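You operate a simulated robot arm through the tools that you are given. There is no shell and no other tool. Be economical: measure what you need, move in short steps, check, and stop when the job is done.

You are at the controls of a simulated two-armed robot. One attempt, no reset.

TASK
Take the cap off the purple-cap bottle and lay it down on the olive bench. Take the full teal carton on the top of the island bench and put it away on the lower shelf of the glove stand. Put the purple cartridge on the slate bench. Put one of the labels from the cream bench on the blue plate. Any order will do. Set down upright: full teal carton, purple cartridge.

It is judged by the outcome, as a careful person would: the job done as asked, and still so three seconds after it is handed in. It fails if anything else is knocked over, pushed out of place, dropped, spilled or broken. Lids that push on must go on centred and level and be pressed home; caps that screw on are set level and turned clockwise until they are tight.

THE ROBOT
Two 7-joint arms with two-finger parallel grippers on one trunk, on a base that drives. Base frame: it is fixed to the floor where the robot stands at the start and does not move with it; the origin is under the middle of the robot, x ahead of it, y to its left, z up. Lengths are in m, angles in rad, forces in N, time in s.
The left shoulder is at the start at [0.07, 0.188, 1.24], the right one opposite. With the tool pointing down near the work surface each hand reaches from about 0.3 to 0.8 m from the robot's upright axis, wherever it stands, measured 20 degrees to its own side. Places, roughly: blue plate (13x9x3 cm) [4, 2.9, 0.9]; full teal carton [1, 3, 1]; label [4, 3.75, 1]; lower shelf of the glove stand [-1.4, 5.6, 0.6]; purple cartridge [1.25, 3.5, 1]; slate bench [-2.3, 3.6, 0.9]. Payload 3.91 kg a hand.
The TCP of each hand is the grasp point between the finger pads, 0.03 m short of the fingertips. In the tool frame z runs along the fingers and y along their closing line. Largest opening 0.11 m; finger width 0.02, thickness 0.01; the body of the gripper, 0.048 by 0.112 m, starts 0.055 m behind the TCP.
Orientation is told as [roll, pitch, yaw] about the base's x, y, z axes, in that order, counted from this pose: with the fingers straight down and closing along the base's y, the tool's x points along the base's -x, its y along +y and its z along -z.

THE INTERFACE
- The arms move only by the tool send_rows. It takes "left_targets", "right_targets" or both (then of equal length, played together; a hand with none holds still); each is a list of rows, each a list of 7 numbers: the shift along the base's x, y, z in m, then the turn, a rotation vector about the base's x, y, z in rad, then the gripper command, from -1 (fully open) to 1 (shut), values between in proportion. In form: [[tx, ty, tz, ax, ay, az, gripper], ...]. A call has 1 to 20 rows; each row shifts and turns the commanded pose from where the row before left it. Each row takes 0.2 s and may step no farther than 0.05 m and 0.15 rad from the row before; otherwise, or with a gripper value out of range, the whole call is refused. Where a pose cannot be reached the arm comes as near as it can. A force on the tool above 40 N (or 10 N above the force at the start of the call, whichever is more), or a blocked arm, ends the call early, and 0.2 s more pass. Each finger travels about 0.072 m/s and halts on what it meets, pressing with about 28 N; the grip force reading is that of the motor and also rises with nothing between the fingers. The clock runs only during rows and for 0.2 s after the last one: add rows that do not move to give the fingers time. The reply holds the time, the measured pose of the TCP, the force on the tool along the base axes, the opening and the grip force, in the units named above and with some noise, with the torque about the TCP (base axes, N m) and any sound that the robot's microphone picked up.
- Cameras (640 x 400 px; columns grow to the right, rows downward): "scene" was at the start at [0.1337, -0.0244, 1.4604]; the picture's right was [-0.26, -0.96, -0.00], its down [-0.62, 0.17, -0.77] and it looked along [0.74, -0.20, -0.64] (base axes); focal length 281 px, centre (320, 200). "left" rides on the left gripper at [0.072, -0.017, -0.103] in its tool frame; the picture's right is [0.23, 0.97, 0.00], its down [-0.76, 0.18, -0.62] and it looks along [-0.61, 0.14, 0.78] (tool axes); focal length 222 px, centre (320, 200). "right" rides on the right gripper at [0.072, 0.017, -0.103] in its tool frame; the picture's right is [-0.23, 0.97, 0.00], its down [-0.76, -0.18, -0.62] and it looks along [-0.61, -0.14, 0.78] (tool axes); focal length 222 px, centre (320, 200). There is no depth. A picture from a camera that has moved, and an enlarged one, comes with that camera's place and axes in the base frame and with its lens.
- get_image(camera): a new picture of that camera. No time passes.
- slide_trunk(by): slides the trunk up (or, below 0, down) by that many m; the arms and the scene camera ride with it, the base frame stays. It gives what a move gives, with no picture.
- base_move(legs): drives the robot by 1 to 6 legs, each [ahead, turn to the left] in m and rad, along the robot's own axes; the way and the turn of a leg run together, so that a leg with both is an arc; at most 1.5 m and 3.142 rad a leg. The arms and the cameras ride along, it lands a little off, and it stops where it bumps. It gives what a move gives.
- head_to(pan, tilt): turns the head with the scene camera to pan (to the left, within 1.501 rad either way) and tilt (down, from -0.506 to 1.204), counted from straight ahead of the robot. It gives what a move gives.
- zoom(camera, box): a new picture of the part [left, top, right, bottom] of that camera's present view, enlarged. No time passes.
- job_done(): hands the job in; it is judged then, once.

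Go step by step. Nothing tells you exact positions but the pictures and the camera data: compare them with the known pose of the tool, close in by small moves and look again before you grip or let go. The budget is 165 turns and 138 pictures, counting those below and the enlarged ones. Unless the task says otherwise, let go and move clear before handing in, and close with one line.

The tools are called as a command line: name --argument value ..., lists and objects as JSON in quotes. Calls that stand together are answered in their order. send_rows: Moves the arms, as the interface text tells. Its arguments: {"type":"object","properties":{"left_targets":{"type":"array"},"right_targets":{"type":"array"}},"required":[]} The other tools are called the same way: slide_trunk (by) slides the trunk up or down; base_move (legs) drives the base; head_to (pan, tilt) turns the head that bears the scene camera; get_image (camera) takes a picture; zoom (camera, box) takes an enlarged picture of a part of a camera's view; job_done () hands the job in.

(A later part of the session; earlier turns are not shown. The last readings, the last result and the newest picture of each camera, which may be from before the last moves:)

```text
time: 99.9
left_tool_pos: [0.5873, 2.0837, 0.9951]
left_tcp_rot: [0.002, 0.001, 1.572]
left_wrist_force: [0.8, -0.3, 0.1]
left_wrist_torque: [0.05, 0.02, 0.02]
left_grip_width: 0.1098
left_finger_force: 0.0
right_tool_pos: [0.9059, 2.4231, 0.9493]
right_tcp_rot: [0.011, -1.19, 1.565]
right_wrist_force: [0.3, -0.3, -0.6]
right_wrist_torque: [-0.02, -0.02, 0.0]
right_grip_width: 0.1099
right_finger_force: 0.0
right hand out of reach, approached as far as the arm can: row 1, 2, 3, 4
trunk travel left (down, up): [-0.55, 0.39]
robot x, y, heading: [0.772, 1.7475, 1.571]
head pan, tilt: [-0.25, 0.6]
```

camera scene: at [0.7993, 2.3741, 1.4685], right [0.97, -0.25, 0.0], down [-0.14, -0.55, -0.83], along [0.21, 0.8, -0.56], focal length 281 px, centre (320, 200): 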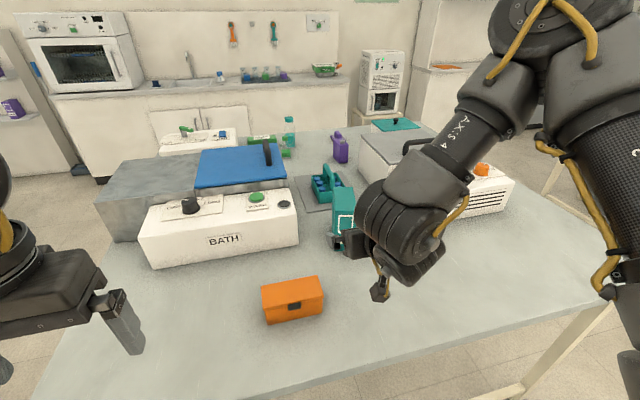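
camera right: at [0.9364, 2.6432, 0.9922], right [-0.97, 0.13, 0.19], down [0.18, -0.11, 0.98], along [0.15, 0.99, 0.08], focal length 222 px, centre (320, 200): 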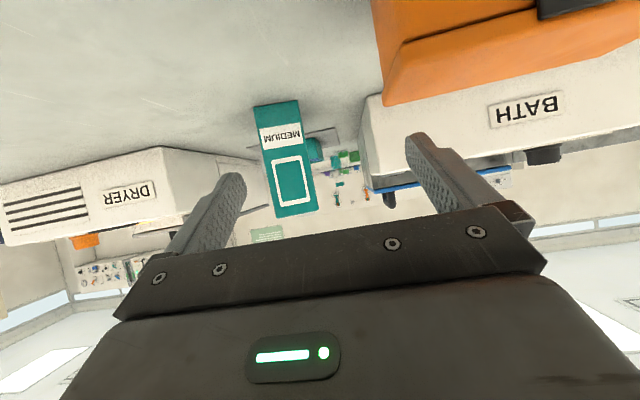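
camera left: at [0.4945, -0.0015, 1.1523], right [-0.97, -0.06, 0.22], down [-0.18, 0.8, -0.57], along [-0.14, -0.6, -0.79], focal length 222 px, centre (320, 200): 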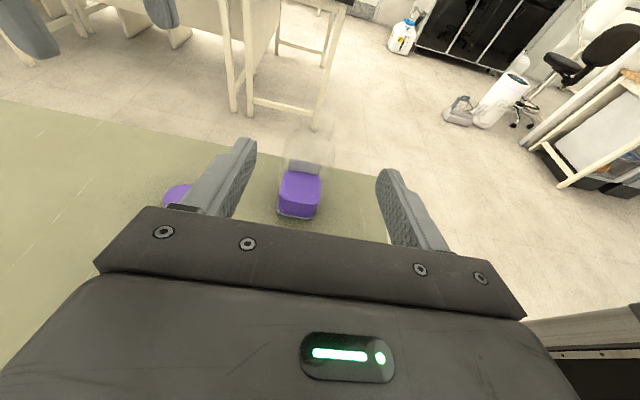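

send_rows --right_targets '[[0.005, -0.01, 0.005, 0, 0.139, -0.055, -1], [0.005, -0.01, 0.005, 0, 0.139, -0.055, -1], [0.005, -0.01, 0.005, 0, 0.139, -0.055, -1], [0.005, -0.01, 0.005, 0, 0.139, -0.055, -1], [0.005, -0.01, 0.005, 0, 0.139, -0.055, -1], [0.005, -0.01, 0.005, 0, 0.139, -0.055, -1], [0.005, -0.01, 0.005, 0, 0.139, -0.055, -1], [0.005, -0.01, 0.005, 0, 0.139, -0.055, -1], [0.005, -0.01, 0.005, 0, 0.139, -0.055, -1], [0.005, -0.01, 0.005, 0, 0.139, -0.055, -1], [0, 0, 0, 0, 0.139, -0.055, -1], [0, 0, 0, 0, 0.139, -0.055, -1], [0, 0, 0, 0, 0.139, -0.055, -1], [0, 0, 0, 0, 0.139, -0.055, -1], [0, 0, 0, 0, 0.139, -0.055, -1], [0, 0, 0, 0, 0.139, -0.055, -1], [0, 0, 0, 0, 0.139, -0.055, -1], [0, 0, 0, 0, 0.139, -0.055, -1], [0, 0, 0, 0, 0.139, -0.055, -1], [0, 0, 0, 0, 0.139, -0.055, -1]]'

get_image --camera "scene"

```text
time: 104.1
left_tool_pos: [0.5875, 2.0833, 0.9956]
left_tcp_rot: [0.001, 0.001, 1.572]
left_wrist_force: [0.4, -0.6, -0.8]
left_wrist_torque: [0.0, -0.01, 0.04]
left_grip_width: 0.11
left_finger_force: 0.1
right_tool_pos: [0.9565, 2.324, 0.9977]
right_tcp_rot: [0.363, 1.172, -1.184]
right_wrist_force: [-0.9, -0.4, -0.6]
right_wrist_torque: [0.03, -0.01, -0.03]
right_grip_width: 0.1098
right_finger_force: 0.1
trunk travel left (down, up): [-0.55, 0.39]
robot x, y, heading: [0.7772, 1.7465, 1.573]
head pan, tilt: [-0.25, 0.6]
```

```text
78 pictures are left
camera scene: at [0.7994, 1.8789, 1.2684], right [0.97, -0.25, 0.0], down [-0.14, -0.55, -0.82], along [0.2, 0.8, -0.57], focal length 281 px, centre (320, 200)
```

scene: 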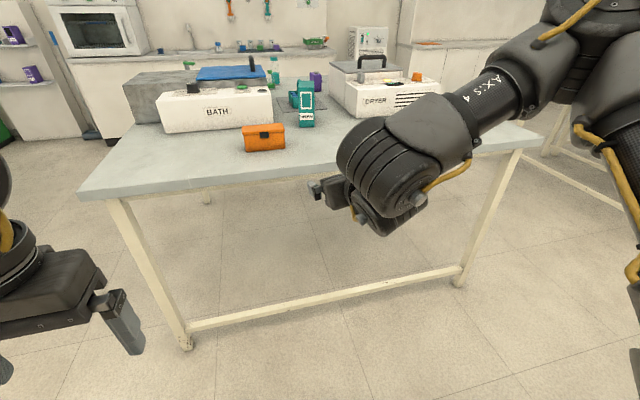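

send_rows --right_targets '[[0, 0, 0, 0, 0.139, -0.055, -1], [0.015, 0.03, 0, 0, 0, 0, -1], [0.015, 0.03, 0, 0, 0, 0, -1], [0.015, 0.03, 0, 0, 0, 0, -1], [0.015, 0.03, 0, 0, 0, 0, -1], [0, 0.03, 0, 0, 0, 0, -1], [0, 0, 0, 0, 0, 0, -1]]'

get_image --camera "right"

```text
time: 105.7
left_tool_pos: [0.5875, 2.0822, 0.9958]
left_tcp_rot: [0.0, -0.001, 1.572]
left_wrist_force: [0.7, -0.4, 0.5]
left_wrist_torque: [-0.02, -0.02, 0.0]
left_grip_width: 0.1101
left_finger_force: 0.1
right_tool_pos: [1.0185, 2.4764, 0.9953]
right_tcp_rot: [0.003, 1.198, -1.571]
right_wrist_force: [-0.2, 0.0, -0.3]
right_wrist_torque: [0.02, -0.01, 0.0]
right_grip_width: 0.1102
right_finger_force: 0.0
trunk travel left (down, up): [-0.55, 0.39]
robot x, y, heading: [0.7781, 1.7411, 1.571]
head pan, tilt: [-0.25, 0.6]
```

```text
77 pictures are left
camera right: at [1.0347, 2.4051, 1.1006], right [0.97, -0.09, -0.21], down [-0.18, -0.86, -0.48], along [-0.14, 0.51, -0.85], focal length 222 px, centre (320, 200)
```

right: 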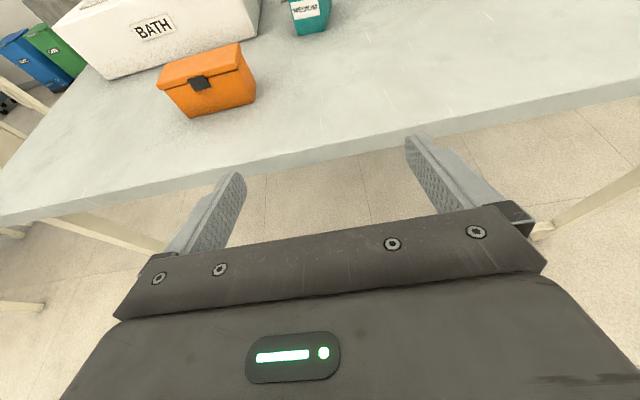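

The flipped pose with the camera on top reaches freely. I'll drive forward with it and stop short of the carton.

base_move --legs '[[0.36, 0]]'

get_image --camera "right"

```text
time: 108.0
left_tool_pos: [0.5892, 2.4437, 0.9952]
left_tcp_rot: [0.001, 0.0, 1.573]
left_wrist_force: [0.0, 0.2, -0.7]
left_wrist_torque: [0.01, 0.01, 0.0]
left_grip_width: 0.1098
left_finger_force: 0.0
right_tool_pos: [1.0171, 2.8363, 0.9958]
right_tcp_rot: [0.006, 1.199, -1.568]
right_wrist_force: [0.0, -0.1, -0.1]
right_wrist_torque: [-0.01, -0.03, 0.04]
right_grip_width: 0.1101
right_finger_force: 0.2
trunk travel left (down, up): [-0.55, 0.39]
robot x, y, heading: [0.7767, 2.0999, 1.572]
head pan, tilt: [-0.25, 0.6]
```

```text
76 pictures are left
camera right: at [1.034, 2.7656, 1.1001], right [0.97, -0.08, -0.21], down [-0.18, -0.86, -0.48], along [-0.14, 0.51, -0.85], focal length 222 px, centre (320, 200)
```

right: 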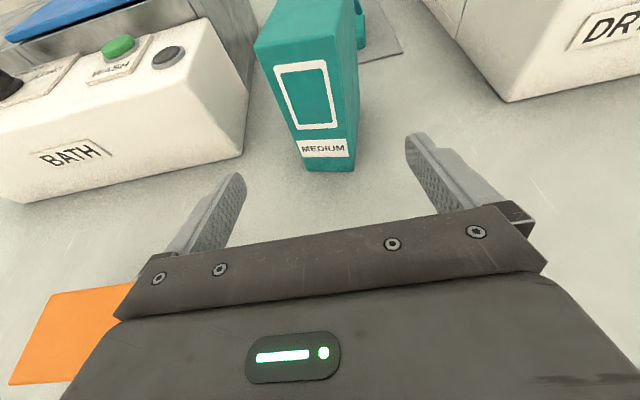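

send_rows --right_targets '[[-0.004, 0.01, -0.01, 0, 0, -0.15, -1], [0.0015, 0.025, -0.005, 0, 0, 0, -1], [0.0015, 0.025, -0.005, 0, 0, 0, -1], [0.0015, 0.025, -0.005, 0, 0, 0, -1], [0.0015, 0.025, -0.005, 0, 0, 0, -1], [0.001, 0.01, 0, 0, 0, 0, -1], [0, 0, 0, 0, 0, 0, -1]]'

get_image --camera "right"

```text
time: 109.7
left_tool_pos: [0.5885, 2.4424, 0.995]
left_tcp_rot: [0.002, 0.001, 1.573]
left_wrist_force: [-0.3, 0.5, -0.3]
left_wrist_torque: [0.0, 0.0, 0.03]
left_grip_width: 0.1098
left_finger_force: 0.1
right_tool_pos: [1.0204, 2.9556, 0.966]
right_tcp_rot: [0.007, 1.199, -1.717]
right_wrist_force: [0.9, 0.2, 0.5]
right_wrist_torque: [0.03, 0.0, 0.01]
right_grip_width: 0.1097
right_finger_force: 0.1
trunk travel left (down, up): [-0.55, 0.39]
robot x, y, heading: [0.7763, 2.1058, 1.574]
head pan, tilt: [-0.25, 0.6]
```

```text
75 pictures are left
camera right: at [1.0261, 2.8829, 1.071], right [0.95, -0.23, -0.21], down [-0.3, -0.82, -0.48], along [-0.06, 0.52, -0.85], focal length 222 px, centre (320, 200)
```

right: 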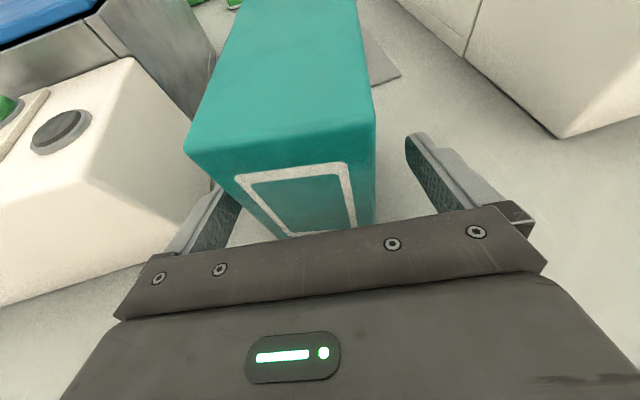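

send_rows --right_targets '[[0.001, 0.02, 0, 0, 0, 0, -1], [0, 0, 0, 0, 0, 0, -0.6], [0, 0, 0, 0, 0, 0, -0.2], [0, 0, 0, 0, 0, 0, 0.1], [0, 0, 0, 0, 0, 0, 0.4], [0, 0, 0, 0, 0, 0, 0.5], [0, 0, 0, 0, 0, 0, 0.5]]'

get_image --camera "right"

```text
time: 111.2
left_tool_pos: [0.5878, 2.4424, 0.9951]
left_tcp_rot: [0.001, 0.001, 1.57]
left_wrist_force: [0.0, -0.5, -1.2]
left_wrist_torque: [0.02, 0.01, 0.0]
left_grip_width: 0.1099
left_finger_force: 0.0
right_tool_pos: [1.021, 2.9744, 0.9641]
right_tcp_rot: [0.004, 1.2, -1.718]
right_wrist_force: [1.1, 0.6, 1.4]
right_wrist_torque: [0.03, 0.01, -0.03]
right_grip_width: 0.0598
right_finger_force: 28.3
trunk travel left (down, up): [-0.55, 0.39]
robot x, y, heading: [0.779, 2.1066, 1.568]
head pan, tilt: [-0.25, 0.6]
```

```text
74 pictures are left
camera right: at [1.0278, 2.9025, 1.0705], right [0.95, -0.23, -0.21], down [-0.3, -0.82, -0.48], along [-0.06, 0.52, -0.85], focal length 222 px, centre (320, 200)
```

right: 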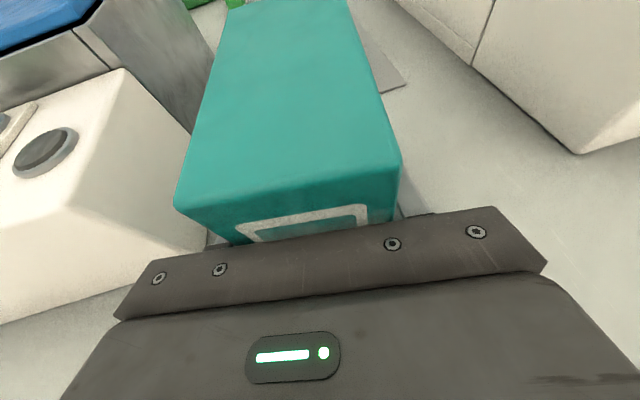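

send_rows --right_targets '[[0, 0, 0.01, 0, 0, 0, 0.8], [0, 0, 0.03, 0, 0, 0, 0.8], [0, 0, 0.03, 0, 0, 0, 0.8], [0, 0, 0.03, 0, 0, 0, 0.8], [0, 0, 0, 0, 0, 0, 0.8]]'

get_image --camera "scene"

```text
time: 112.5
left_tool_pos: [0.5888, 2.4433, 0.9939]
left_tcp_rot: [0.002, 0.001, 1.571]
left_wrist_force: [-0.4, -0.6, -0.4]
left_wrist_torque: [-0.01, 0.01, -0.02]
left_grip_width: 0.1099
left_finger_force: 0.1
right_tool_pos: [1.0218, 2.9754, 1.0657]
right_tcp_rot: [0.005, 1.197, -1.719]
right_wrist_force: [0.2, 0.4, -3.3]
right_wrist_torque: [-0.04, 0.03, -0.05]
right_grip_width: 0.0598
right_finger_force: 28.4
trunk travel left (down, up): [-0.55, 0.39]
robot x, y, heading: [0.7722, 2.1072, 1.576]
head pan, tilt: [-0.25, 0.6]
```

```text
73 pictures are left
camera scene: at [0.8001, 2.2397, 1.2683], right [0.97, -0.25, 0.0], down [-0.14, -0.55, -0.82], along [0.2, 0.8, -0.57], focal length 281 px, centre (320, 200)
```

scene: 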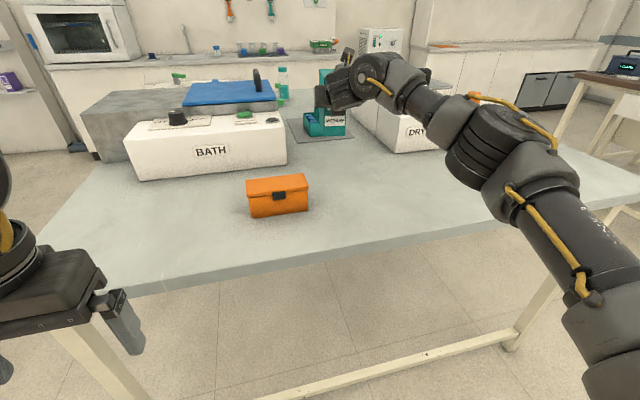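

The carton is lifted. I'll back away from the island, pull the arm in and drive up the left aisle toward the glove stand.

base_move --legs '[[-0.38, 0]]'

send_rows --right_targets '[[-0.01, -0.04, 0.01, 0, 0, 0, 0.8], [-0.01, -0.04, 0.01, 0, 0, 0, 0.8], [-0.01, -0.04, 0.01, 0, 0, 0, 0.8], [-0.01, -0.04, 0.01, 0, 0, 0, 0.8], [-0.01, -0.04, 0.01, 0, 0, 0, 0.8], [-0.01, -0.04, 0.01, 0, 0, 0, 0.8], [0, 0, 0, 0, 0, 0, 0.8]]'

base_move --legs '[[0, 1.57], [1.05, 0], [0, -1.57], [1.35, 0], [1.2, 0]]'

head_to --pan 0.6 --tilt 0.4

get_image --camera "scene"

```text
time: 114.9
left_tool_pos: [0.5864, 2.0566, 0.9948]
left_tcp_rot: [0.001, -0.002, 1.582]
left_wrist_force: [0.2, -0.1, -0.3]
left_wrist_torque: [0.0, 0.0, 0.0]
left_grip_width: 0.11
left_finger_force: 0.0
right_tool_pos: [1.0153, 2.5924, 1.0649]
right_tcp_rot: [0.005, 1.199, -1.708]
right_wrist_force: [0.2, 0.0, -3.7]
right_wrist_torque: [-0.06, 0.02, 0.01]
right_grip_width: 0.0599
right_finger_force: 28.0
trunk travel left (down, up): [-0.55, 0.39]
robot x, y, heading: [0.7758, 1.7202, 1.58]
head pan, tilt: [-0.25, 0.6]
```

```text
time: 116.5
left_tool_pos: [0.5872, 2.0584, 0.994]
left_tcp_rot: [0.002, 0.0, 1.581]
left_wrist_force: [0.2, 0.7, -0.4]
left_wrist_torque: [-0.02, 0.04, -0.01]
left_grip_width: 0.1097
left_finger_force: 0.0
right_tool_pos: [0.9564, 2.353, 1.1236]
right_tcp_rot: [0.006, 1.196, -1.709]
right_wrist_force: [0.4, 0.1, -3.6]
right_wrist_torque: [-0.09, 0.02, -0.02]
right_grip_width: 0.06
right_finger_force: 28.0
trunk travel left (down, up): [-0.55, 0.39]
robot x, y, heading: [0.7806, 1.7216, 1.579]
head pan, tilt: [-0.25, 0.6]
```

```text
time: 141.6
left_tool_pos: [-0.5799, 4.5855, 0.9949]
left_tcp_rot: [0.002, 0.0, 1.61]
left_wrist_force: [0.3, 0.6, -0.3]
left_wrist_torque: [0.0, -0.04, -0.02]
left_grip_width: 0.11
left_finger_force: 0.0
right_tool_pos: [-0.2203, 4.891, 1.1247]
right_tcp_rot: [0.006, 1.197, -1.681]
right_wrist_force: [-0.2, 0.7, -3.1]
right_wrist_torque: [-0.02, 0.01, 0.0]
right_grip_width: 0.0601
right_finger_force: 27.5
trunk travel left (down, up): [-0.55, 0.39]
robot x, y, heading: [-0.3804, 4.2563, 1.61]
head pan, tilt: [-0.25, 0.6]
```

```text
time: 142.7
left_tool_pos: [-0.5795, 4.5863, 0.9947]
left_tcp_rot: [0.001, 0.0, 1.609]
left_wrist_force: [-1.2, 0.7, 0.0]
left_wrist_torque: [0.04, 0.01, 0.0]
left_grip_width: 0.1099
left_finger_force: 0.0
right_tool_pos: [-0.2188, 4.8923, 1.125]
right_tcp_rot: [0.005, 1.196, -1.681]
right_wrist_force: [0.5, -0.5, -3.6]
right_wrist_torque: [-0.04, 0.05, -0.01]
right_grip_width: 0.0601
right_finger_force: 27.9
trunk travel left (down, up): [-0.55, 0.39]
robot x, y, heading: [-0.3803, 4.2572, 1.608]
head pan, tilt: [0.6, 0.4]
```

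```text
72 pictures are left
camera scene: at [-0.4349, 4.3784, 1.2866], right [0.8, 0.59, 0.0], down [0.23, -0.31, -0.92], along [-0.55, 0.74, -0.39], focal length 281 px, centre (320, 200)
```

scene: 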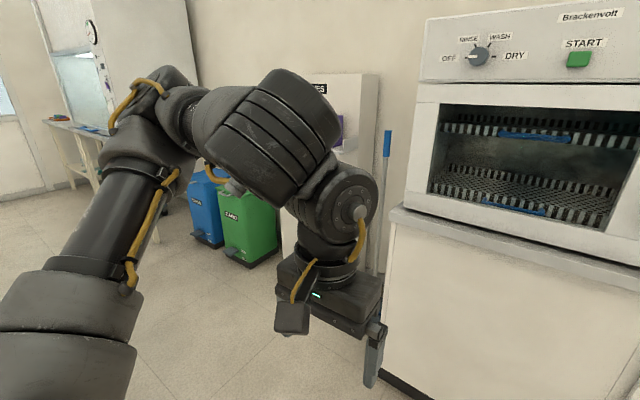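

base_move --legs '[[0, 1.37], [1.24, 0], [0, -1.41]]'

head_to --pan -0.15 --tilt 0.45

get_image --camera "scene"

```text
time: 155.8
left_tool_pos: [-1.7571, 4.816, 0.9936]
left_tcp_rot: [0.002, 0.002, 1.533]
left_wrist_force: [0.2, 0.0, 0.3]
left_wrist_torque: [0.0, 0.03, -0.04]
left_grip_width: 0.1097
left_finger_force: 0.1
right_tool_pos: [-1.3747, 5.092, 1.1266]
right_tcp_rot: [0.004, 1.197, -1.759]
right_wrist_force: [-0.1, 0.0, -3.6]
right_wrist_torque: [-0.08, 0.01, 0.0]
right_grip_width: 0.0599
right_finger_force: 28.0
trunk travel left (down, up): [-0.55, 0.39]
robot x, y, heading: [-1.5862, 4.4704, 1.533]
head pan, tilt: [0.6, 0.4]
```

```text
time: 156.9
left_tool_pos: [-1.7586, 4.814, 0.9957]
left_tcp_rot: [0.005, 0.0, 1.531]
left_wrist_force: [-0.8, 0.3, 1.1]
left_wrist_torque: [0.0, 0.0, 0.01]
left_grip_width: 0.11
left_finger_force: 0.1
right_tool_pos: [-1.3748, 5.0916, 1.126]
right_tcp_rot: [0.005, 1.197, -1.759]
right_wrist_force: [-1.6, -0.3, -3.7]
right_wrist_torque: [-0.09, 0.02, 0.01]
right_grip_width: 0.0599
right_finger_force: 27.8
trunk travel left (down, up): [-0.55, 0.39]
robot x, y, heading: [-1.5866, 4.4678, 1.525]
head pan, tilt: [-0.15, 0.45]
```

```text
71 pictures are left
camera scene: at [-1.5632, 4.608, 1.2819], right [0.98, -0.19, 0.0], down [-0.08, -0.43, -0.9], along [0.17, 0.88, -0.44], focal length 281 px, centre (320, 200)
```

scene: 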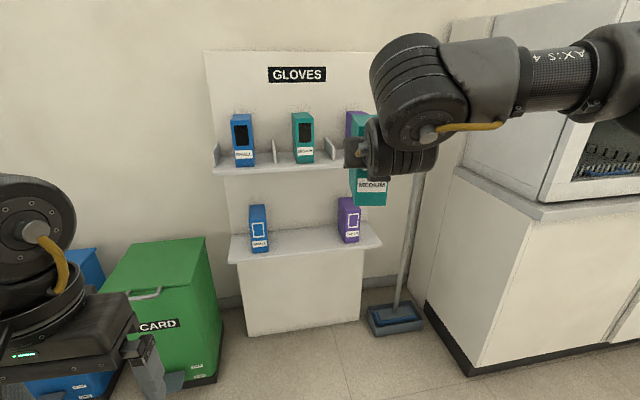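

I see the lower shelf at z≈0.6 with a gap centred near x≈-1.44 between the blue and purple cartons. I'll lower the trunk, square the carton up and raise the left hand out of the way.

slide_trunk --by -0.36

send_rows --right_targets '[[-0.01, 0, 0, 0, 0, 0.063, 0.8], [-0.01, 0, 0, 0, 0, 0.063, 0.8], [-0.01, 0, 0, 0, 0, 0.062, 0.8], [-0.01, 0, 0, 0, 0, 0, 0.8], [0, 0, 0, 0, 0, 0, 0.8]]' --left_targets '[[0, 0, 0.04, 0, 0, 0, -1], [0, 0, 0.04, 0, 0, 0, -1], [0, 0, 0.04, 0, 0, 0, -1], [0, 0, 0.04, 0, 0, 0, -1], [0, 0, 0, 0, 0, 0, -1]]'

get_image --camera "right"

get_image --camera "scene"

```text
time: 160.4
left_tool_pos: [-1.7578, 4.8139, 0.6342]
left_tcp_rot: [0.003, 0.001, 1.531]
left_wrist_force: [0.1, 0.5, 0.0]
left_wrist_torque: [-0.01, 0.03, 0.01]
left_grip_width: 0.11
left_finger_force: 0.0
right_tool_pos: [-1.3751, 5.0915, 0.7657]
right_tcp_rot: [0.005, 1.196, -1.76]
right_wrist_force: [0.4, 0.3, -3.2]
right_wrist_torque: [-0.09, 0.02, 0.02]
right_grip_width: 0.0596
right_finger_force: 27.9
trunk travel left (down, up): [-0.19, 0.75]
robot x, y, heading: [-1.5859, 4.4709, 1.531]
head pan, tilt: [-0.15, 0.45]
```

```text
time: 161.6
left_tool_pos: [-1.7428, 4.7888, 0.7721]
left_tcp_rot: [0.001, -0.001, 1.532]
left_wrist_force: [0.6, -0.3, 0.0]
left_wrist_torque: [0.0, 0.0, 0.0]
left_grip_width: 0.11
left_finger_force: 0.0
left hand out of reach, approached as far as the arm can: row 3, 4
right_tool_pos: [-1.4151, 5.0902, 0.7654]
right_tcp_rot: [0.006, 1.199, -1.571]
right_wrist_force: [0.6, 0.4, -3.5]
right_wrist_torque: [-0.09, -0.01, 0.02]
right_grip_width: 0.06
right_finger_force: 28.2
trunk travel left (down, up): [-0.19, 0.75]
robot x, y, heading: [-1.5839, 4.4685, 1.53]
head pan, tilt: [-0.15, 0.45]
```

```text
70 pictures are left
camera right: at [-1.3981, 5.0208, 0.8708], right [0.97, -0.09, -0.21], down [-0.18, -0.86, -0.48], along [-0.14, 0.51, -0.85], focal length 222 px, centre (320, 200)
```

right: 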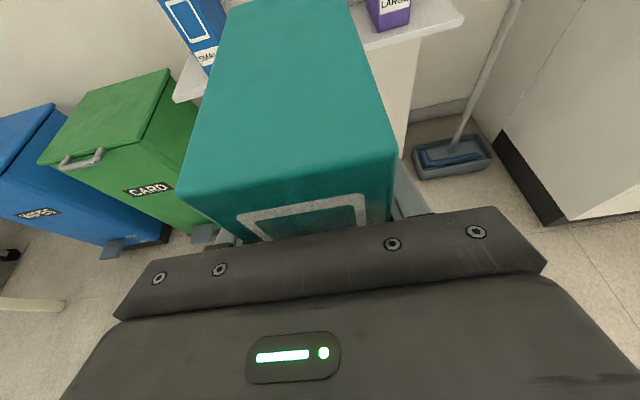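

```text
69 pictures are left
camera scene: at [-1.5632, 4.6078, 0.9219], right [0.98, -0.19, 0.0], down [-0.08, -0.43, -0.9], along [0.17, 0.88, -0.44], focal length 281 px, centre (320, 200)
```

scene: 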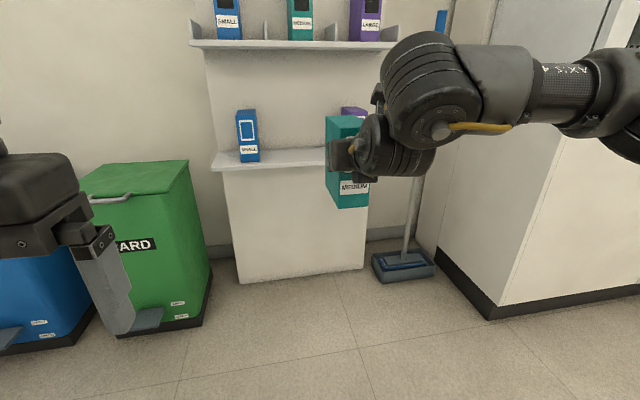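

base_move --legs '[[0.32, 0.03]]'

get_image --camera "right"

get_image --camera "scene"

```text
time: 163.7
left_tool_pos: [-1.7427, 5.1062, 0.7706]
left_tcp_rot: [0.0, -0.001, 1.559]
left_wrist_force: [0.2, 0.7, -0.5]
left_wrist_torque: [0.03, -0.02, 0.01]
left_grip_width: 0.1099
left_finger_force: 0.0
right_tool_pos: [-1.4234, 5.4175, 0.7645]
right_tcp_rot: [0.005, 1.196, -1.544]
right_wrist_force: [-0.5, 0.8, -2.9]
right_wrist_torque: [-0.09, 0.02, 0.01]
right_grip_width: 0.0598
right_finger_force: 28.1
trunk travel left (down, up): [-0.19, 0.75]
robot x, y, heading: [-1.5735, 4.7921, 1.556]
head pan, tilt: [-0.15, 0.45]
```

```text
68 pictures are left
camera right: at [-1.4044, 5.3478, 0.8706], right [0.98, -0.06, -0.21], down [-0.16, -0.86, -0.48], along [-0.15, 0.5, -0.85], focal length 222 px, centre (320, 200)
```

right: 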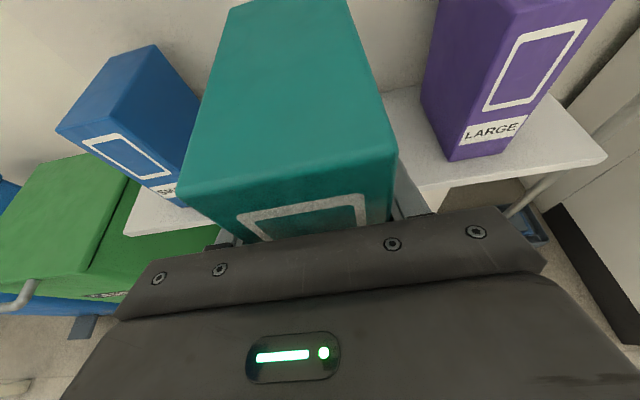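

```text
67 pictures are left
camera scene: at [-1.5581, 4.9304, 0.9219], right [0.99, -0.16, 0.0], down [-0.07, -0.43, -0.9], along [0.15, 0.89, -0.44], focal length 281 px, centre (320, 200)
```

scene: 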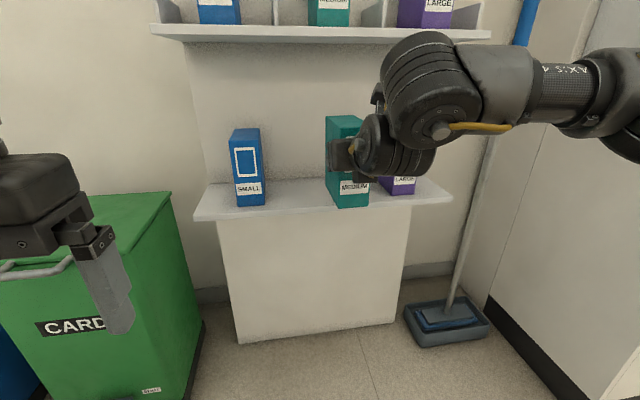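

send_rows --right_targets '[[-0.003, 0.03, -0.005, 0, 0, -0.01, 0.8], [-0.003, 0.03, -0.005, 0, 0, -0.017, 0.8], [-0.003, 0.03, -0.005, 0, 0, 0, 0.8], [-0.002, 0.03, -0.005, 0, 0, 0, 0.8], [0, 0.028, -0.005, 0, 0, 0, 0.8], [0, 0, -0.01, 0, 0, 0, 0.8], [0, 0, 0, 0, 0, 0, 0.8]]'

get_image --camera "right"

zoom --camera "scene" --box '[200, 80, 460, 242]'

```text
time: 165.3
left_tool_pos: [-1.7419, 5.1057, 0.7713]
left_tcp_rot: [0.002, -0.003, 1.558]
left_wrist_force: [-0.4, 0.2, 0.0]
left_wrist_torque: [0.02, -0.02, -0.04]
left_grip_width: 0.1098
left_finger_force: 0.0
right_tool_pos: [-1.4341, 5.5649, 0.7298]
right_tcp_rot: [0.008, 1.198, -1.57]
right_wrist_force: [-0.3, 0.0, -2.0]
right_wrist_torque: [-0.08, 0.05, 0.0]
right_grip_width: 0.0598
right_finger_force: 28.0
trunk travel left (down, up): [-0.19, 0.75]
robot x, y, heading: [-1.5749, 4.7868, 1.56]
head pan, tilt: [-0.15, 0.45]
```

```text
66 pictures are left
camera right: at [-1.4171, 5.4956, 0.835], right [0.97, -0.09, -0.21], down [-0.18, -0.86, -0.48], along [-0.14, 0.51, -0.85], focal length 222 px, centre (320, 200)
```

right: 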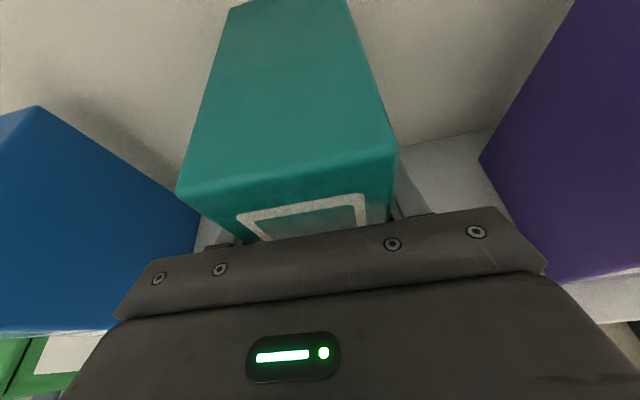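

```text
2.46 times, centred on (330, 161) of scene
camera zoom: at [-1.5582, 4.9301, 0.9219], right [0.99, -0.16, 0.0], down [-0.07, -0.43, -0.9], along [0.15, 0.89, -0.44], focal length 691 px, centre (295, 296)
```

zoom: 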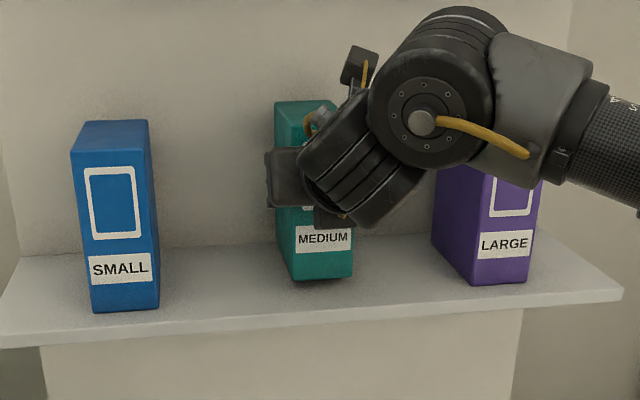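

send_rows --right_targets '[[0, 0, -0.008, 0, 0, 0, 0.8], [0, 0, -0.006, 0, 0, 0, 0.8], [0, 0, -0.004, 0, 0, 0, 0.8], [0, 0, -0.003, 0, 0, 0, 0.8], [0, 0, 0, 0, 0, 0, 0.8]]'

```text
time: 166.5
left_tool_pos: [-1.7434, 5.1044, 0.7727]
left_tcp_rot: [-0.001, -0.005, 1.559]
left_wrist_force: [-0.4, 0.4, 0.2]
left_wrist_torque: [-0.02, 0.0, 0.01]
left_grip_width: 0.1101
left_finger_force: 0.1
right_tool_pos: [-1.434, 5.5622, 0.7153]
right_tcp_rot: [0.002, 1.205, -1.574]
right_wrist_force: [1.2, 3.9, 28.4]
right_wrist_torque: [-0.12, 0.05, -0.18]
right_grip_width: 0.0594
right_finger_force: 28.0
trunk travel left (down, up): [-0.19, 0.75]
robot x, y, heading: [-1.5751, 4.7912, 1.549]
head pan, tilt: [-0.15, 0.45]
```

send_rows --right_targets '[[0, 0, 0.005, 0, 0, 0, 0.8], [0, 0, 0, 0, 0, 0, 0.3], [0, 0, 0, 0, 0, 0, -0.1], [0, 0, 0, 0, 0, 0, -0.5], [0, 0, 0, 0, 0, 0, -0.5], [0, 0, 0, 0, 0, 0, -0.5]]'

get_image --camera "right"

```text
time: 167.9
left_tool_pos: [-1.744, 5.1052, 0.7712]
left_tcp_rot: [0.001, -0.001, 1.557]
left_wrist_force: [-0.7, -0.7, 0.2]
left_wrist_torque: [-0.01, -0.02, 0.01]
left_grip_width: 0.1101
left_finger_force: 0.1
right_tool_pos: [-1.4343, 5.5641, 0.7146]
right_tcp_rot: [0.007, 1.197, -1.57]
right_wrist_force: [0.4, -0.6, -0.2]
right_wrist_torque: [-0.02, -0.01, 0.04]
right_grip_width: 0.0824
right_finger_force: 0.1
trunk travel left (down, up): [-0.19, 0.75]
robot x, y, heading: [-1.5753, 4.7909, 1.554]
head pan, tilt: [-0.15, 0.45]
```

```text
64 pictures are left
camera right: at [-1.4171, 5.4948, 0.8197], right [0.97, -0.09, -0.21], down [-0.18, -0.86, -0.48], along [-0.14, 0.51, -0.85], focal length 222 px, centre (320, 200)
```

right: 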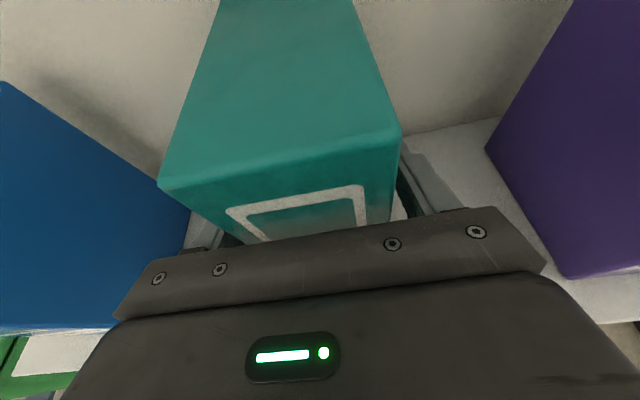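

send_rows --right_targets '[[0, -0.025, 0, 0, 0, 0, -0.5], [0, -0.03, 0, 0, 0, 0, -0.5], [0, -0.04, 0, 0, 0, 0, -0.5], [0, -0.04, 0.01, 0, 0, 0, -0.5], [0, -0.04, 0.01, 0, 0, 0, -0.5], [0, 0, 0, 0, 0, 0, -0.5]]'

get_image --camera "scene"

```text
time: 169.3
left_tool_pos: [-1.7426, 5.1063, 0.7716]
left_tcp_rot: [0.003, -0.003, 1.559]
left_wrist_force: [0.4, -0.3, 0.7]
left_wrist_torque: [0.05, -0.02, -0.01]
left_grip_width: 0.1099
left_finger_force: 0.0
right_tool_pos: [-1.4334, 5.3903, 0.7342]
right_tcp_rot: [0.008, 1.197, -1.569]
right_wrist_force: [1.0, -0.5, 0.1]
right_wrist_torque: [0.0, 0.0, 0.03]
right_grip_width: 0.0823
right_finger_force: 0.1
trunk travel left (down, up): [-0.19, 0.75]
robot x, y, heading: [-1.5701, 4.7904, 1.558]
head pan, tilt: [-0.15, 0.45]
```

```text
63 pictures are left
camera scene: at [-1.5581, 4.9299, 0.9219], right [0.99, -0.16, 0.0], down [-0.07, -0.43, -0.9], along [0.15, 0.89, -0.44], focal length 281 px, centre (320, 200)
```

scene: 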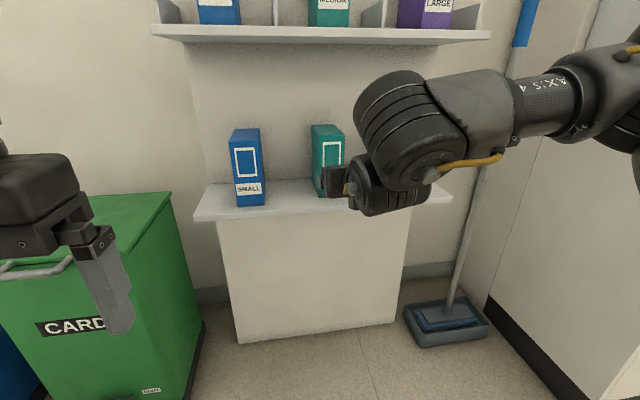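

The carton now stands in its gap, label facing out. I'll back away, raise the trunk, turn east and look along the aisle behind the island for the cartridge.

base_move --legs '[[-0.4, 0]]'

slide_trunk --by 0.36

base_move --legs '[[0, -1.55]]'

head_to --pan 0.1 --tilt 0.3

get_image --camera "scene"

```text
time: 171.8
left_tool_pos: [-1.7488, 4.6991, 0.7707]
left_tcp_rot: [0.0, -0.002, 1.56]
left_wrist_force: [0.9, 0.5, -0.7]
left_wrist_torque: [0.0, -0.03, -0.02]
left_grip_width: 0.1098
left_finger_force: 0.1
right_tool_pos: [-1.4402, 4.9848, 0.7345]
right_tcp_rot: [0.006, 1.199, -1.571]
right_wrist_force: [-1.0, -1.4, 0.5]
right_wrist_torque: [-0.02, -0.06, 0.02]
right_grip_width: 0.0824
right_finger_force: 0.0
trunk travel left (down, up): [-0.19, 0.75]
robot x, y, heading: [-1.5823, 4.3843, 1.559]
head pan, tilt: [-0.15, 0.45]
```

```text
time: 175.3
left_tool_pos: [-1.7485, 4.7003, 1.1304]
left_tcp_rot: [0.001, -0.002, 1.562]
left_wrist_force: [0.1, 0.2, 0.8]
left_wrist_torque: [0.02, 0.05, -0.01]
left_grip_width: 0.11
left_finger_force: 0.0
right_tool_pos: [-1.4398, 4.9853, 1.0942]
right_tcp_rot: [0.007, 1.197, -1.569]
right_wrist_force: [0.4, -0.6, 0.7]
right_wrist_torque: [-0.05, 0.01, -0.03]
right_grip_width: 0.0826
right_finger_force: 0.1
trunk travel left (down, up): [-0.55, 0.39]
robot x, y, heading: [-1.5849, 4.386, 1.557]
head pan, tilt: [-0.15, 0.45]
```

```text
time: 179.5
left_tool_pos: [-1.2717, 4.5613, 1.1321]
left_tcp_rot: [0.001, -0.003, 0.019]
left_wrist_force: [0.1, 0.0, 0.2]
left_wrist_torque: [-0.01, -0.06, -0.02]
left_grip_width: 0.1099
left_finger_force: 0.1
right_tool_pos: [-0.9771, 4.2621, 1.0944]
right_tcp_rot: [0.008, 1.199, -3.11]
right_wrist_force: [-0.4, 0.5, -0.4]
right_wrist_torque: [-0.04, -0.02, 0.0]
right_grip_width: 0.0826
right_finger_force: 0.1
trunk travel left (down, up): [-0.55, 0.39]
robot x, y, heading: [-1.5824, 4.3874, 0.018]
head pan, tilt: [-0.15, 0.45]
```

```text
time: 180.3
left_tool_pos: [-1.272, 4.5626, 1.129]
left_tcp_rot: [0.001, -0.002, 0.019]
left_wrist_force: [-0.3, -0.4, 0.3]
left_wrist_torque: [0.01, 0.0, -0.01]
left_grip_width: 0.1101
left_finger_force: 0.0
right_tool_pos: [-0.9765, 4.2619, 1.094]
right_tcp_rot: [0.008, 1.197, -3.112]
right_wrist_force: [-0.2, -0.4, -0.3]
right_wrist_torque: [0.03, 0.01, 0.01]
right_grip_width: 0.0823
right_finger_force: 0.0
trunk travel left (down, up): [-0.55, 0.39]
robot x, y, heading: [-1.5819, 4.3856, 0.019]
head pan, tilt: [0.099, 0.3]
```

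```text
62 pictures are left
camera scene: at [-1.4365, 4.3947, 1.2959], right [0.12, -0.99, 0.0], down [-0.29, -0.03, -0.96], along [0.95, 0.11, -0.3], focal length 281 px, centre (320, 200)
```

scene: 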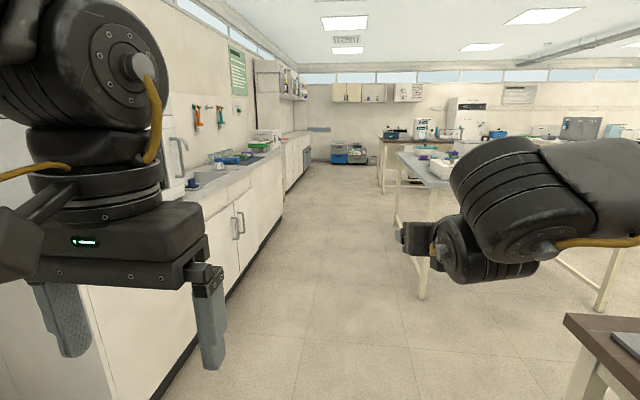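

base_move --legs '[[1.5, 0.02], [1.5, 0], [0, -1.2]]'

head_to --pan -0.2 --tilt 0.4

get_image --camera "scene"

```text
time: 197.7
left_tool_pos: [1.6802, 4.2334, 1.132]
left_tcp_rot: [0.003, -0.001, -1.19]
left_wrist_force: [-0.1, 0.6, -0.1]
left_wrist_torque: [0.02, 0.01, -0.03]
left_grip_width: 0.1098
left_finger_force: 0.0
right_tool_pos: [1.5029, 3.8522, 1.0943]
right_tcp_rot: [0.008, 1.198, 1.963]
right_wrist_force: [-0.4, -0.1, -0.7]
right_wrist_torque: [-0.01, 0.01, 0.0]
right_grip_width: 0.0828
right_finger_force: 0.1
trunk travel left (down, up): [-0.55, 0.39]
robot x, y, heading: [1.4033, 4.4608, -1.195]
head pan, tilt: [0.099, 0.3]
```

```text
time: 198.5
left_tool_pos: [1.6811, 4.2333, 1.1306]
left_tcp_rot: [0.0, 0.0, -1.189]
left_wrist_force: [0.3, 0.1, 0.2]
left_wrist_torque: [0.0, 0.02, 0.0]
left_grip_width: 0.1098
left_finger_force: 0.1
right_tool_pos: [1.5036, 3.8511, 1.0934]
right_tcp_rot: [0.007, 1.197, 1.964]
right_wrist_force: [0.4, 0.0, 0.9]
right_wrist_torque: [0.0, -0.02, -0.01]
right_grip_width: 0.0826
right_finger_force: 0.0
trunk travel left (down, up): [-0.55, 0.39]
robot x, y, heading: [1.4069, 4.4606, -1.193]
head pan, tilt: [-0.201, 0.4]
```

```text
61 pictures are left
camera scene: at [1.4416, 4.3207, 1.2867], right [-0.98, -0.18, 0.0], down [-0.07, 0.38, -0.92], along [0.16, -0.91, -0.39], focal length 281 px, centre (320, 200)
```

scene: 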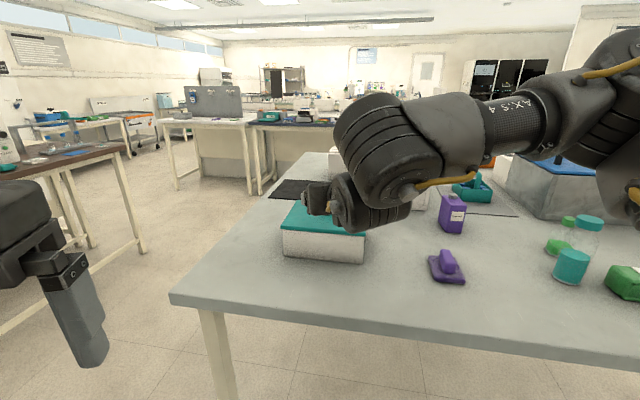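

zoom --camera "scene" --box '[390, 160, 550, 300]'

```text
2.86 times, centred on (470, 230) of scene
camera zoom: at [1.4416, 4.3207, 1.2867], right [-0.98, -0.18, 0.0], down [-0.07, 0.38, -0.92], along [0.16, -0.91, -0.39], focal length 802 px, centre (-109, 114)
```

zoom: 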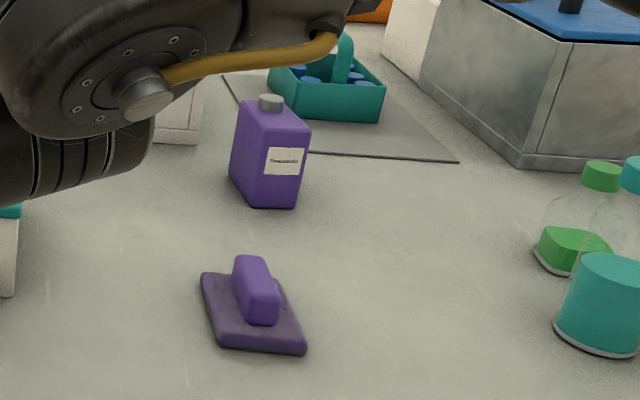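

The purple cartridge is the labelled box with the grey cap, at about (1.184, 3.50), roughly 5 cm wide in x. I'll square up to it.

base_move --legs '[[0, -0.376], [0.1, 0]]'

send_rows --right_targets '[[-0.02, -0.02, 0, 0, 0, 0, -1], [-0.02, -0.02, 0, 0, 0, 0, -1], [-0.02, -0.02, 0, 0, 0, 0, -1], [-0.02, -0.02, -0.02, 0, 0, 0, -1], [-0.01, 0, -0.02, 0, 0, 0, -1], [0, 0, 0, 0, 0, 0, -1]]'

get_image --camera "right"

```text
time: 200.8
left_tool_pos: [1.5797, 4.0492, 1.1313]
left_tcp_rot: [-0.001, 0.0, -1.56]
left_wrist_force: [0.4, -0.4, -0.4]
left_wrist_torque: [0.02, 0.04, 0.04]
left_grip_width: 0.1102
left_finger_force: 0.2
right_tool_pos: [1.2771, 3.7563, 1.0937]
right_tcp_rot: [0.007, 1.196, 1.594]
right_wrist_force: [0.5, -0.2, 0.6]
right_wrist_torque: [0.04, 0.02, 0.0]
right_grip_width: 0.0823
right_finger_force: 0.2
trunk travel left (down, up): [-0.55, 0.39]
robot x, y, heading: [1.4048, 4.3624, -1.564]
head pan, tilt: [-0.201, 0.4]
```

```text
time: 202.2
left_tool_pos: [1.5811, 4.0487, 1.1313]
left_tcp_rot: [0.0, -0.001, -1.56]
left_wrist_force: [0.7, 0.5, -0.1]
left_wrist_torque: [0.01, 0.0, 0.01]
left_grip_width: 0.1097
left_finger_force: 0.0
right_tool_pos: [1.1875, 3.6776, 1.0533]
right_tcp_rot: [0.007, 1.2, 1.596]
right_wrist_force: [-0.2, 0.6, 0.3]
right_wrist_torque: [0.01, 0.01, -0.01]
right_grip_width: 0.1099
right_finger_force: 0.1
trunk travel left (down, up): [-0.55, 0.39]
robot x, y, heading: [1.4063, 4.3618, -1.56]
head pan, tilt: [-0.201, 0.4]
```

```text
59 pictures are left
camera right: at [1.1699, 3.7481, 1.1597], right [-0.98, 0.07, -0.21], down [0.16, 0.86, -0.48], along [0.15, -0.51, -0.85], focal length 222 px, centre (320, 200)
```

right: 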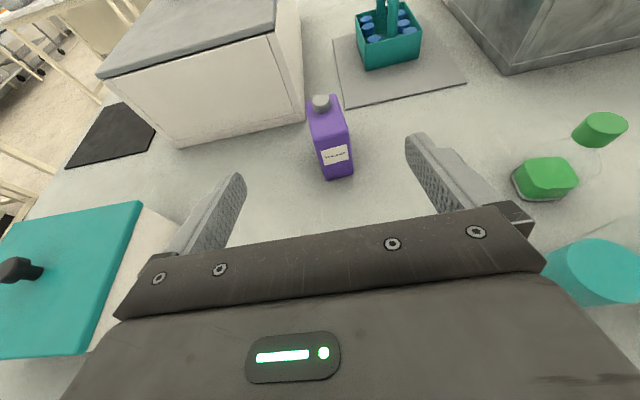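

send_rows --right_targets '[[0, -0.02, -0.025, 0, 0, -0.02, -1], [0, -0.02, -0.025, 0, 0, 0, -1], [0, -0.02, -0.025, 0, 0, 0, -1], [0, -0.025, -0.022, 0, 0, 0, -1], [0, 0, 0, 0, 0, 0, -1]]'

get_image --camera "right"

```text
time: 203.4
left_tool_pos: [1.5801, 4.0481, 1.1306]
left_tcp_rot: [0.0, -0.002, -1.562]
left_wrist_force: [0.1, -0.5, -0.2]
left_wrist_torque: [-0.03, 0.02, -0.01]
left_grip_width: 0.11
left_finger_force: 0.0
right_tool_pos: [1.1886, 3.5906, 0.9562]
right_tcp_rot: [0.006, 1.199, 1.575]
right_wrist_force: [0.1, 0.2, -0.1]
right_wrist_torque: [-0.01, 0.02, 0.01]
right_grip_width: 0.1099
right_finger_force: 0.0
trunk travel left (down, up): [-0.55, 0.39]
robot x, y, heading: [1.4083, 4.3599, -1.561]
head pan, tilt: [-0.201, 0.4]
```

```text
58 pictures are left
camera right: at [1.1718, 3.6617, 1.0611], right [-0.97, 0.09, -0.21], down [0.18, 0.86, -0.48], along [0.14, -0.51, -0.85], focal length 222 px, centre (320, 200)
```

right: 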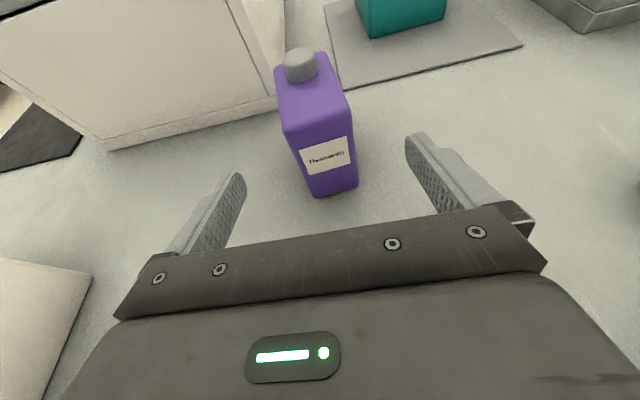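

send_rows --right_targets '[[0, -0.026, -0.008, 0, 0, 0, -1], [-0.001, -0.026, -0.007, 0, 0, 0, -1], [0, -0.026, -0.007, 0, 0, 0, -1], [0, 0, 0, 0, 0, 0, -0.5], [0, 0, 0, 0, 0, 0, 0], [0, 0, 0, 0, 0, 0, 0.3], [0, 0, 0, 0, 0, 0, 0.6], [0, 0, 0, 0, 0, 0, 0.6]]'

get_image --camera "right"

```text
time: 205.2
left_tool_pos: [1.5811, 4.0493, 1.1311]
left_tcp_rot: [0.002, -0.001, -1.561]
left_wrist_force: [0.0, 0.3, 0.5]
left_wrist_torque: [-0.04, -0.01, 0.01]
left_grip_width: 0.1099
left_finger_force: 0.0
right_tool_pos: [1.1858, 3.5142, 0.9349]
right_tcp_rot: [0.005, 1.198, 1.574]
right_wrist_force: [-0.1, -0.3, 1.7]
right_wrist_torque: [-0.14, -0.05, -0.01]
right_grip_width: 0.0459
right_finger_force: 27.3
trunk travel left (down, up): [-0.55, 0.39]
robot x, y, heading: [1.4032, 4.3616, -1.561]
head pan, tilt: [-0.201, 0.4]
```

```text
57 pictures are left
camera right: at [1.17, 3.584, 1.04], right [-0.97, 0.09, -0.21], down [0.18, 0.86, -0.48], along [0.14, -0.51, -0.85], focal length 222 px, centre (320, 200)
```

right: 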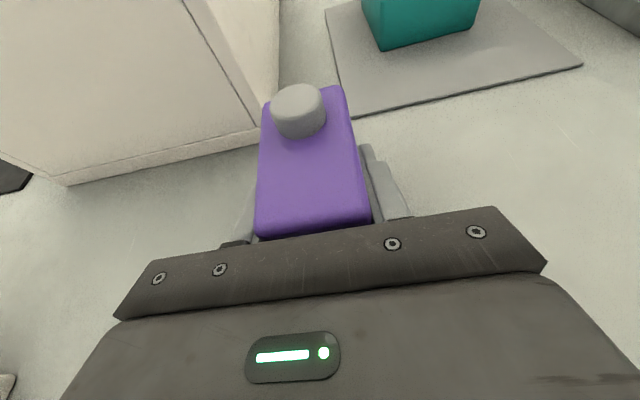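

send_rows --right_targets '[[0, 0, 0.01, 0, 0, 0, 0.8], [0, 0, 0.03, 0, 0, 0, 0.8], [0, 0, 0.04, 0, 0, 0, 0.8], [0, 0, 0.04, 0, 0, 0, 0.8], [0, 0.04, 0.01, 0, 0, 0, 0.8], [0.01, 0.04, 0.01, 0, 0, 0, 0.8], [0.01, 0.04, 0, 0, 0, 0, 0.8], [0.01, 0.04, 0, 0, 0, 0, 0.8], [0.01, 0.04, 0, 0, 0, 0, 0.8], [0, 0, 0, 0, 0, 0, 0.8]]'

base_move --legs '[[-0.12, 0], [0, -1.58]]'

head_to --pan 0.3 --tilt 0.3

get_image --camera "scene"

```text
time: 207.4
left_tool_pos: [1.579, 4.0475, 1.1305]
left_tcp_rot: [0.002, 0.0, -1.559]
left_wrist_force: [-0.1, 0.0, -0.4]
left_wrist_torque: [0.03, -0.05, 0.0]
left_grip_width: 0.1099
left_finger_force: 0.2
right_tool_pos: [1.2262, 3.7124, 1.0703]
right_tcp_rot: [0.006, 1.197, 1.572]
right_wrist_force: [-1.0, -0.5, -2.3]
right_wrist_torque: [0.03, 0.05, 0.03]
right_grip_width: 0.0456
right_finger_force: 27.9
trunk travel left (down, up): [-0.55, 0.39]
robot x, y, heading: [1.406, 4.3598, -1.566]
head pan, tilt: [-0.201, 0.4]
```

```text
time: 212.3
left_tool_pos: [1.1018, 4.2926, 1.1309]
left_tcp_rot: [0.001, -0.001, -3.088]
left_wrist_force: [-0.3, 0.1, 0.2]
left_wrist_torque: [0.0, -0.03, -0.04]
left_grip_width: 0.1098
left_finger_force: 0.1
right_tool_pos: [0.7509, 4.6304, 1.0733]
right_tcp_rot: [0.005, 1.197, 0.047]
right_wrist_force: [-0.6, 0.5, -2.2]
right_wrist_torque: [-0.01, 0.01, -0.02]
right_grip_width: 0.0458
right_finger_force: 28.2
trunk travel left (down, up): [-0.55, 0.39]
robot x, y, heading: [1.4074, 4.4817, -3.089]
head pan, tilt: [-0.201, 0.4]
```

```text
time: 213.3
left_tool_pos: [1.1033, 4.2933, 1.1323]
left_tcp_rot: [0.001, -0.002, -3.086]
left_wrist_force: [-0.4, -0.2, 0.7]
left_wrist_torque: [0.0, 0.01, 0.01]
left_grip_width: 0.1098
left_finger_force: 0.0
right_tool_pos: [0.7511, 4.6299, 1.073]
right_tcp_rot: [0.007, 1.197, 0.049]
right_wrist_force: [0.4, -0.5, -1.4]
right_wrist_torque: [0.01, 0.0, -0.02]
right_grip_width: 0.0459
right_finger_force: 28.0
trunk travel left (down, up): [-0.55, 0.39]
robot x, y, heading: [1.4082, 4.4787, -3.088]
head pan, tilt: [0.3, 0.3]
```

```text
56 pictures are left
camera scene: at [1.2682, 4.4445, 1.2959], right [-0.34, 0.94, 0.0], down [0.28, 0.1, -0.96], along [-0.9, -0.33, -0.3], focal length 281 px, centre (320, 200)
```

scene: 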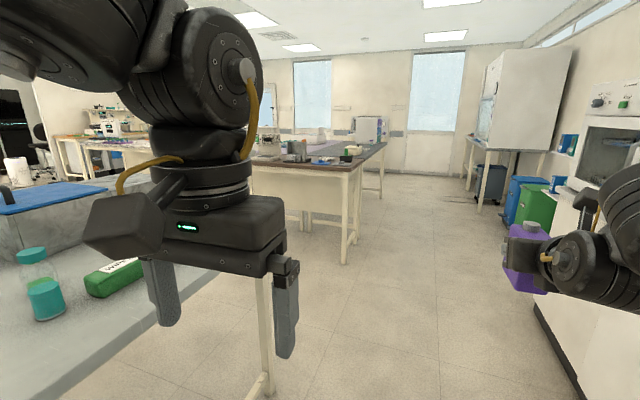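

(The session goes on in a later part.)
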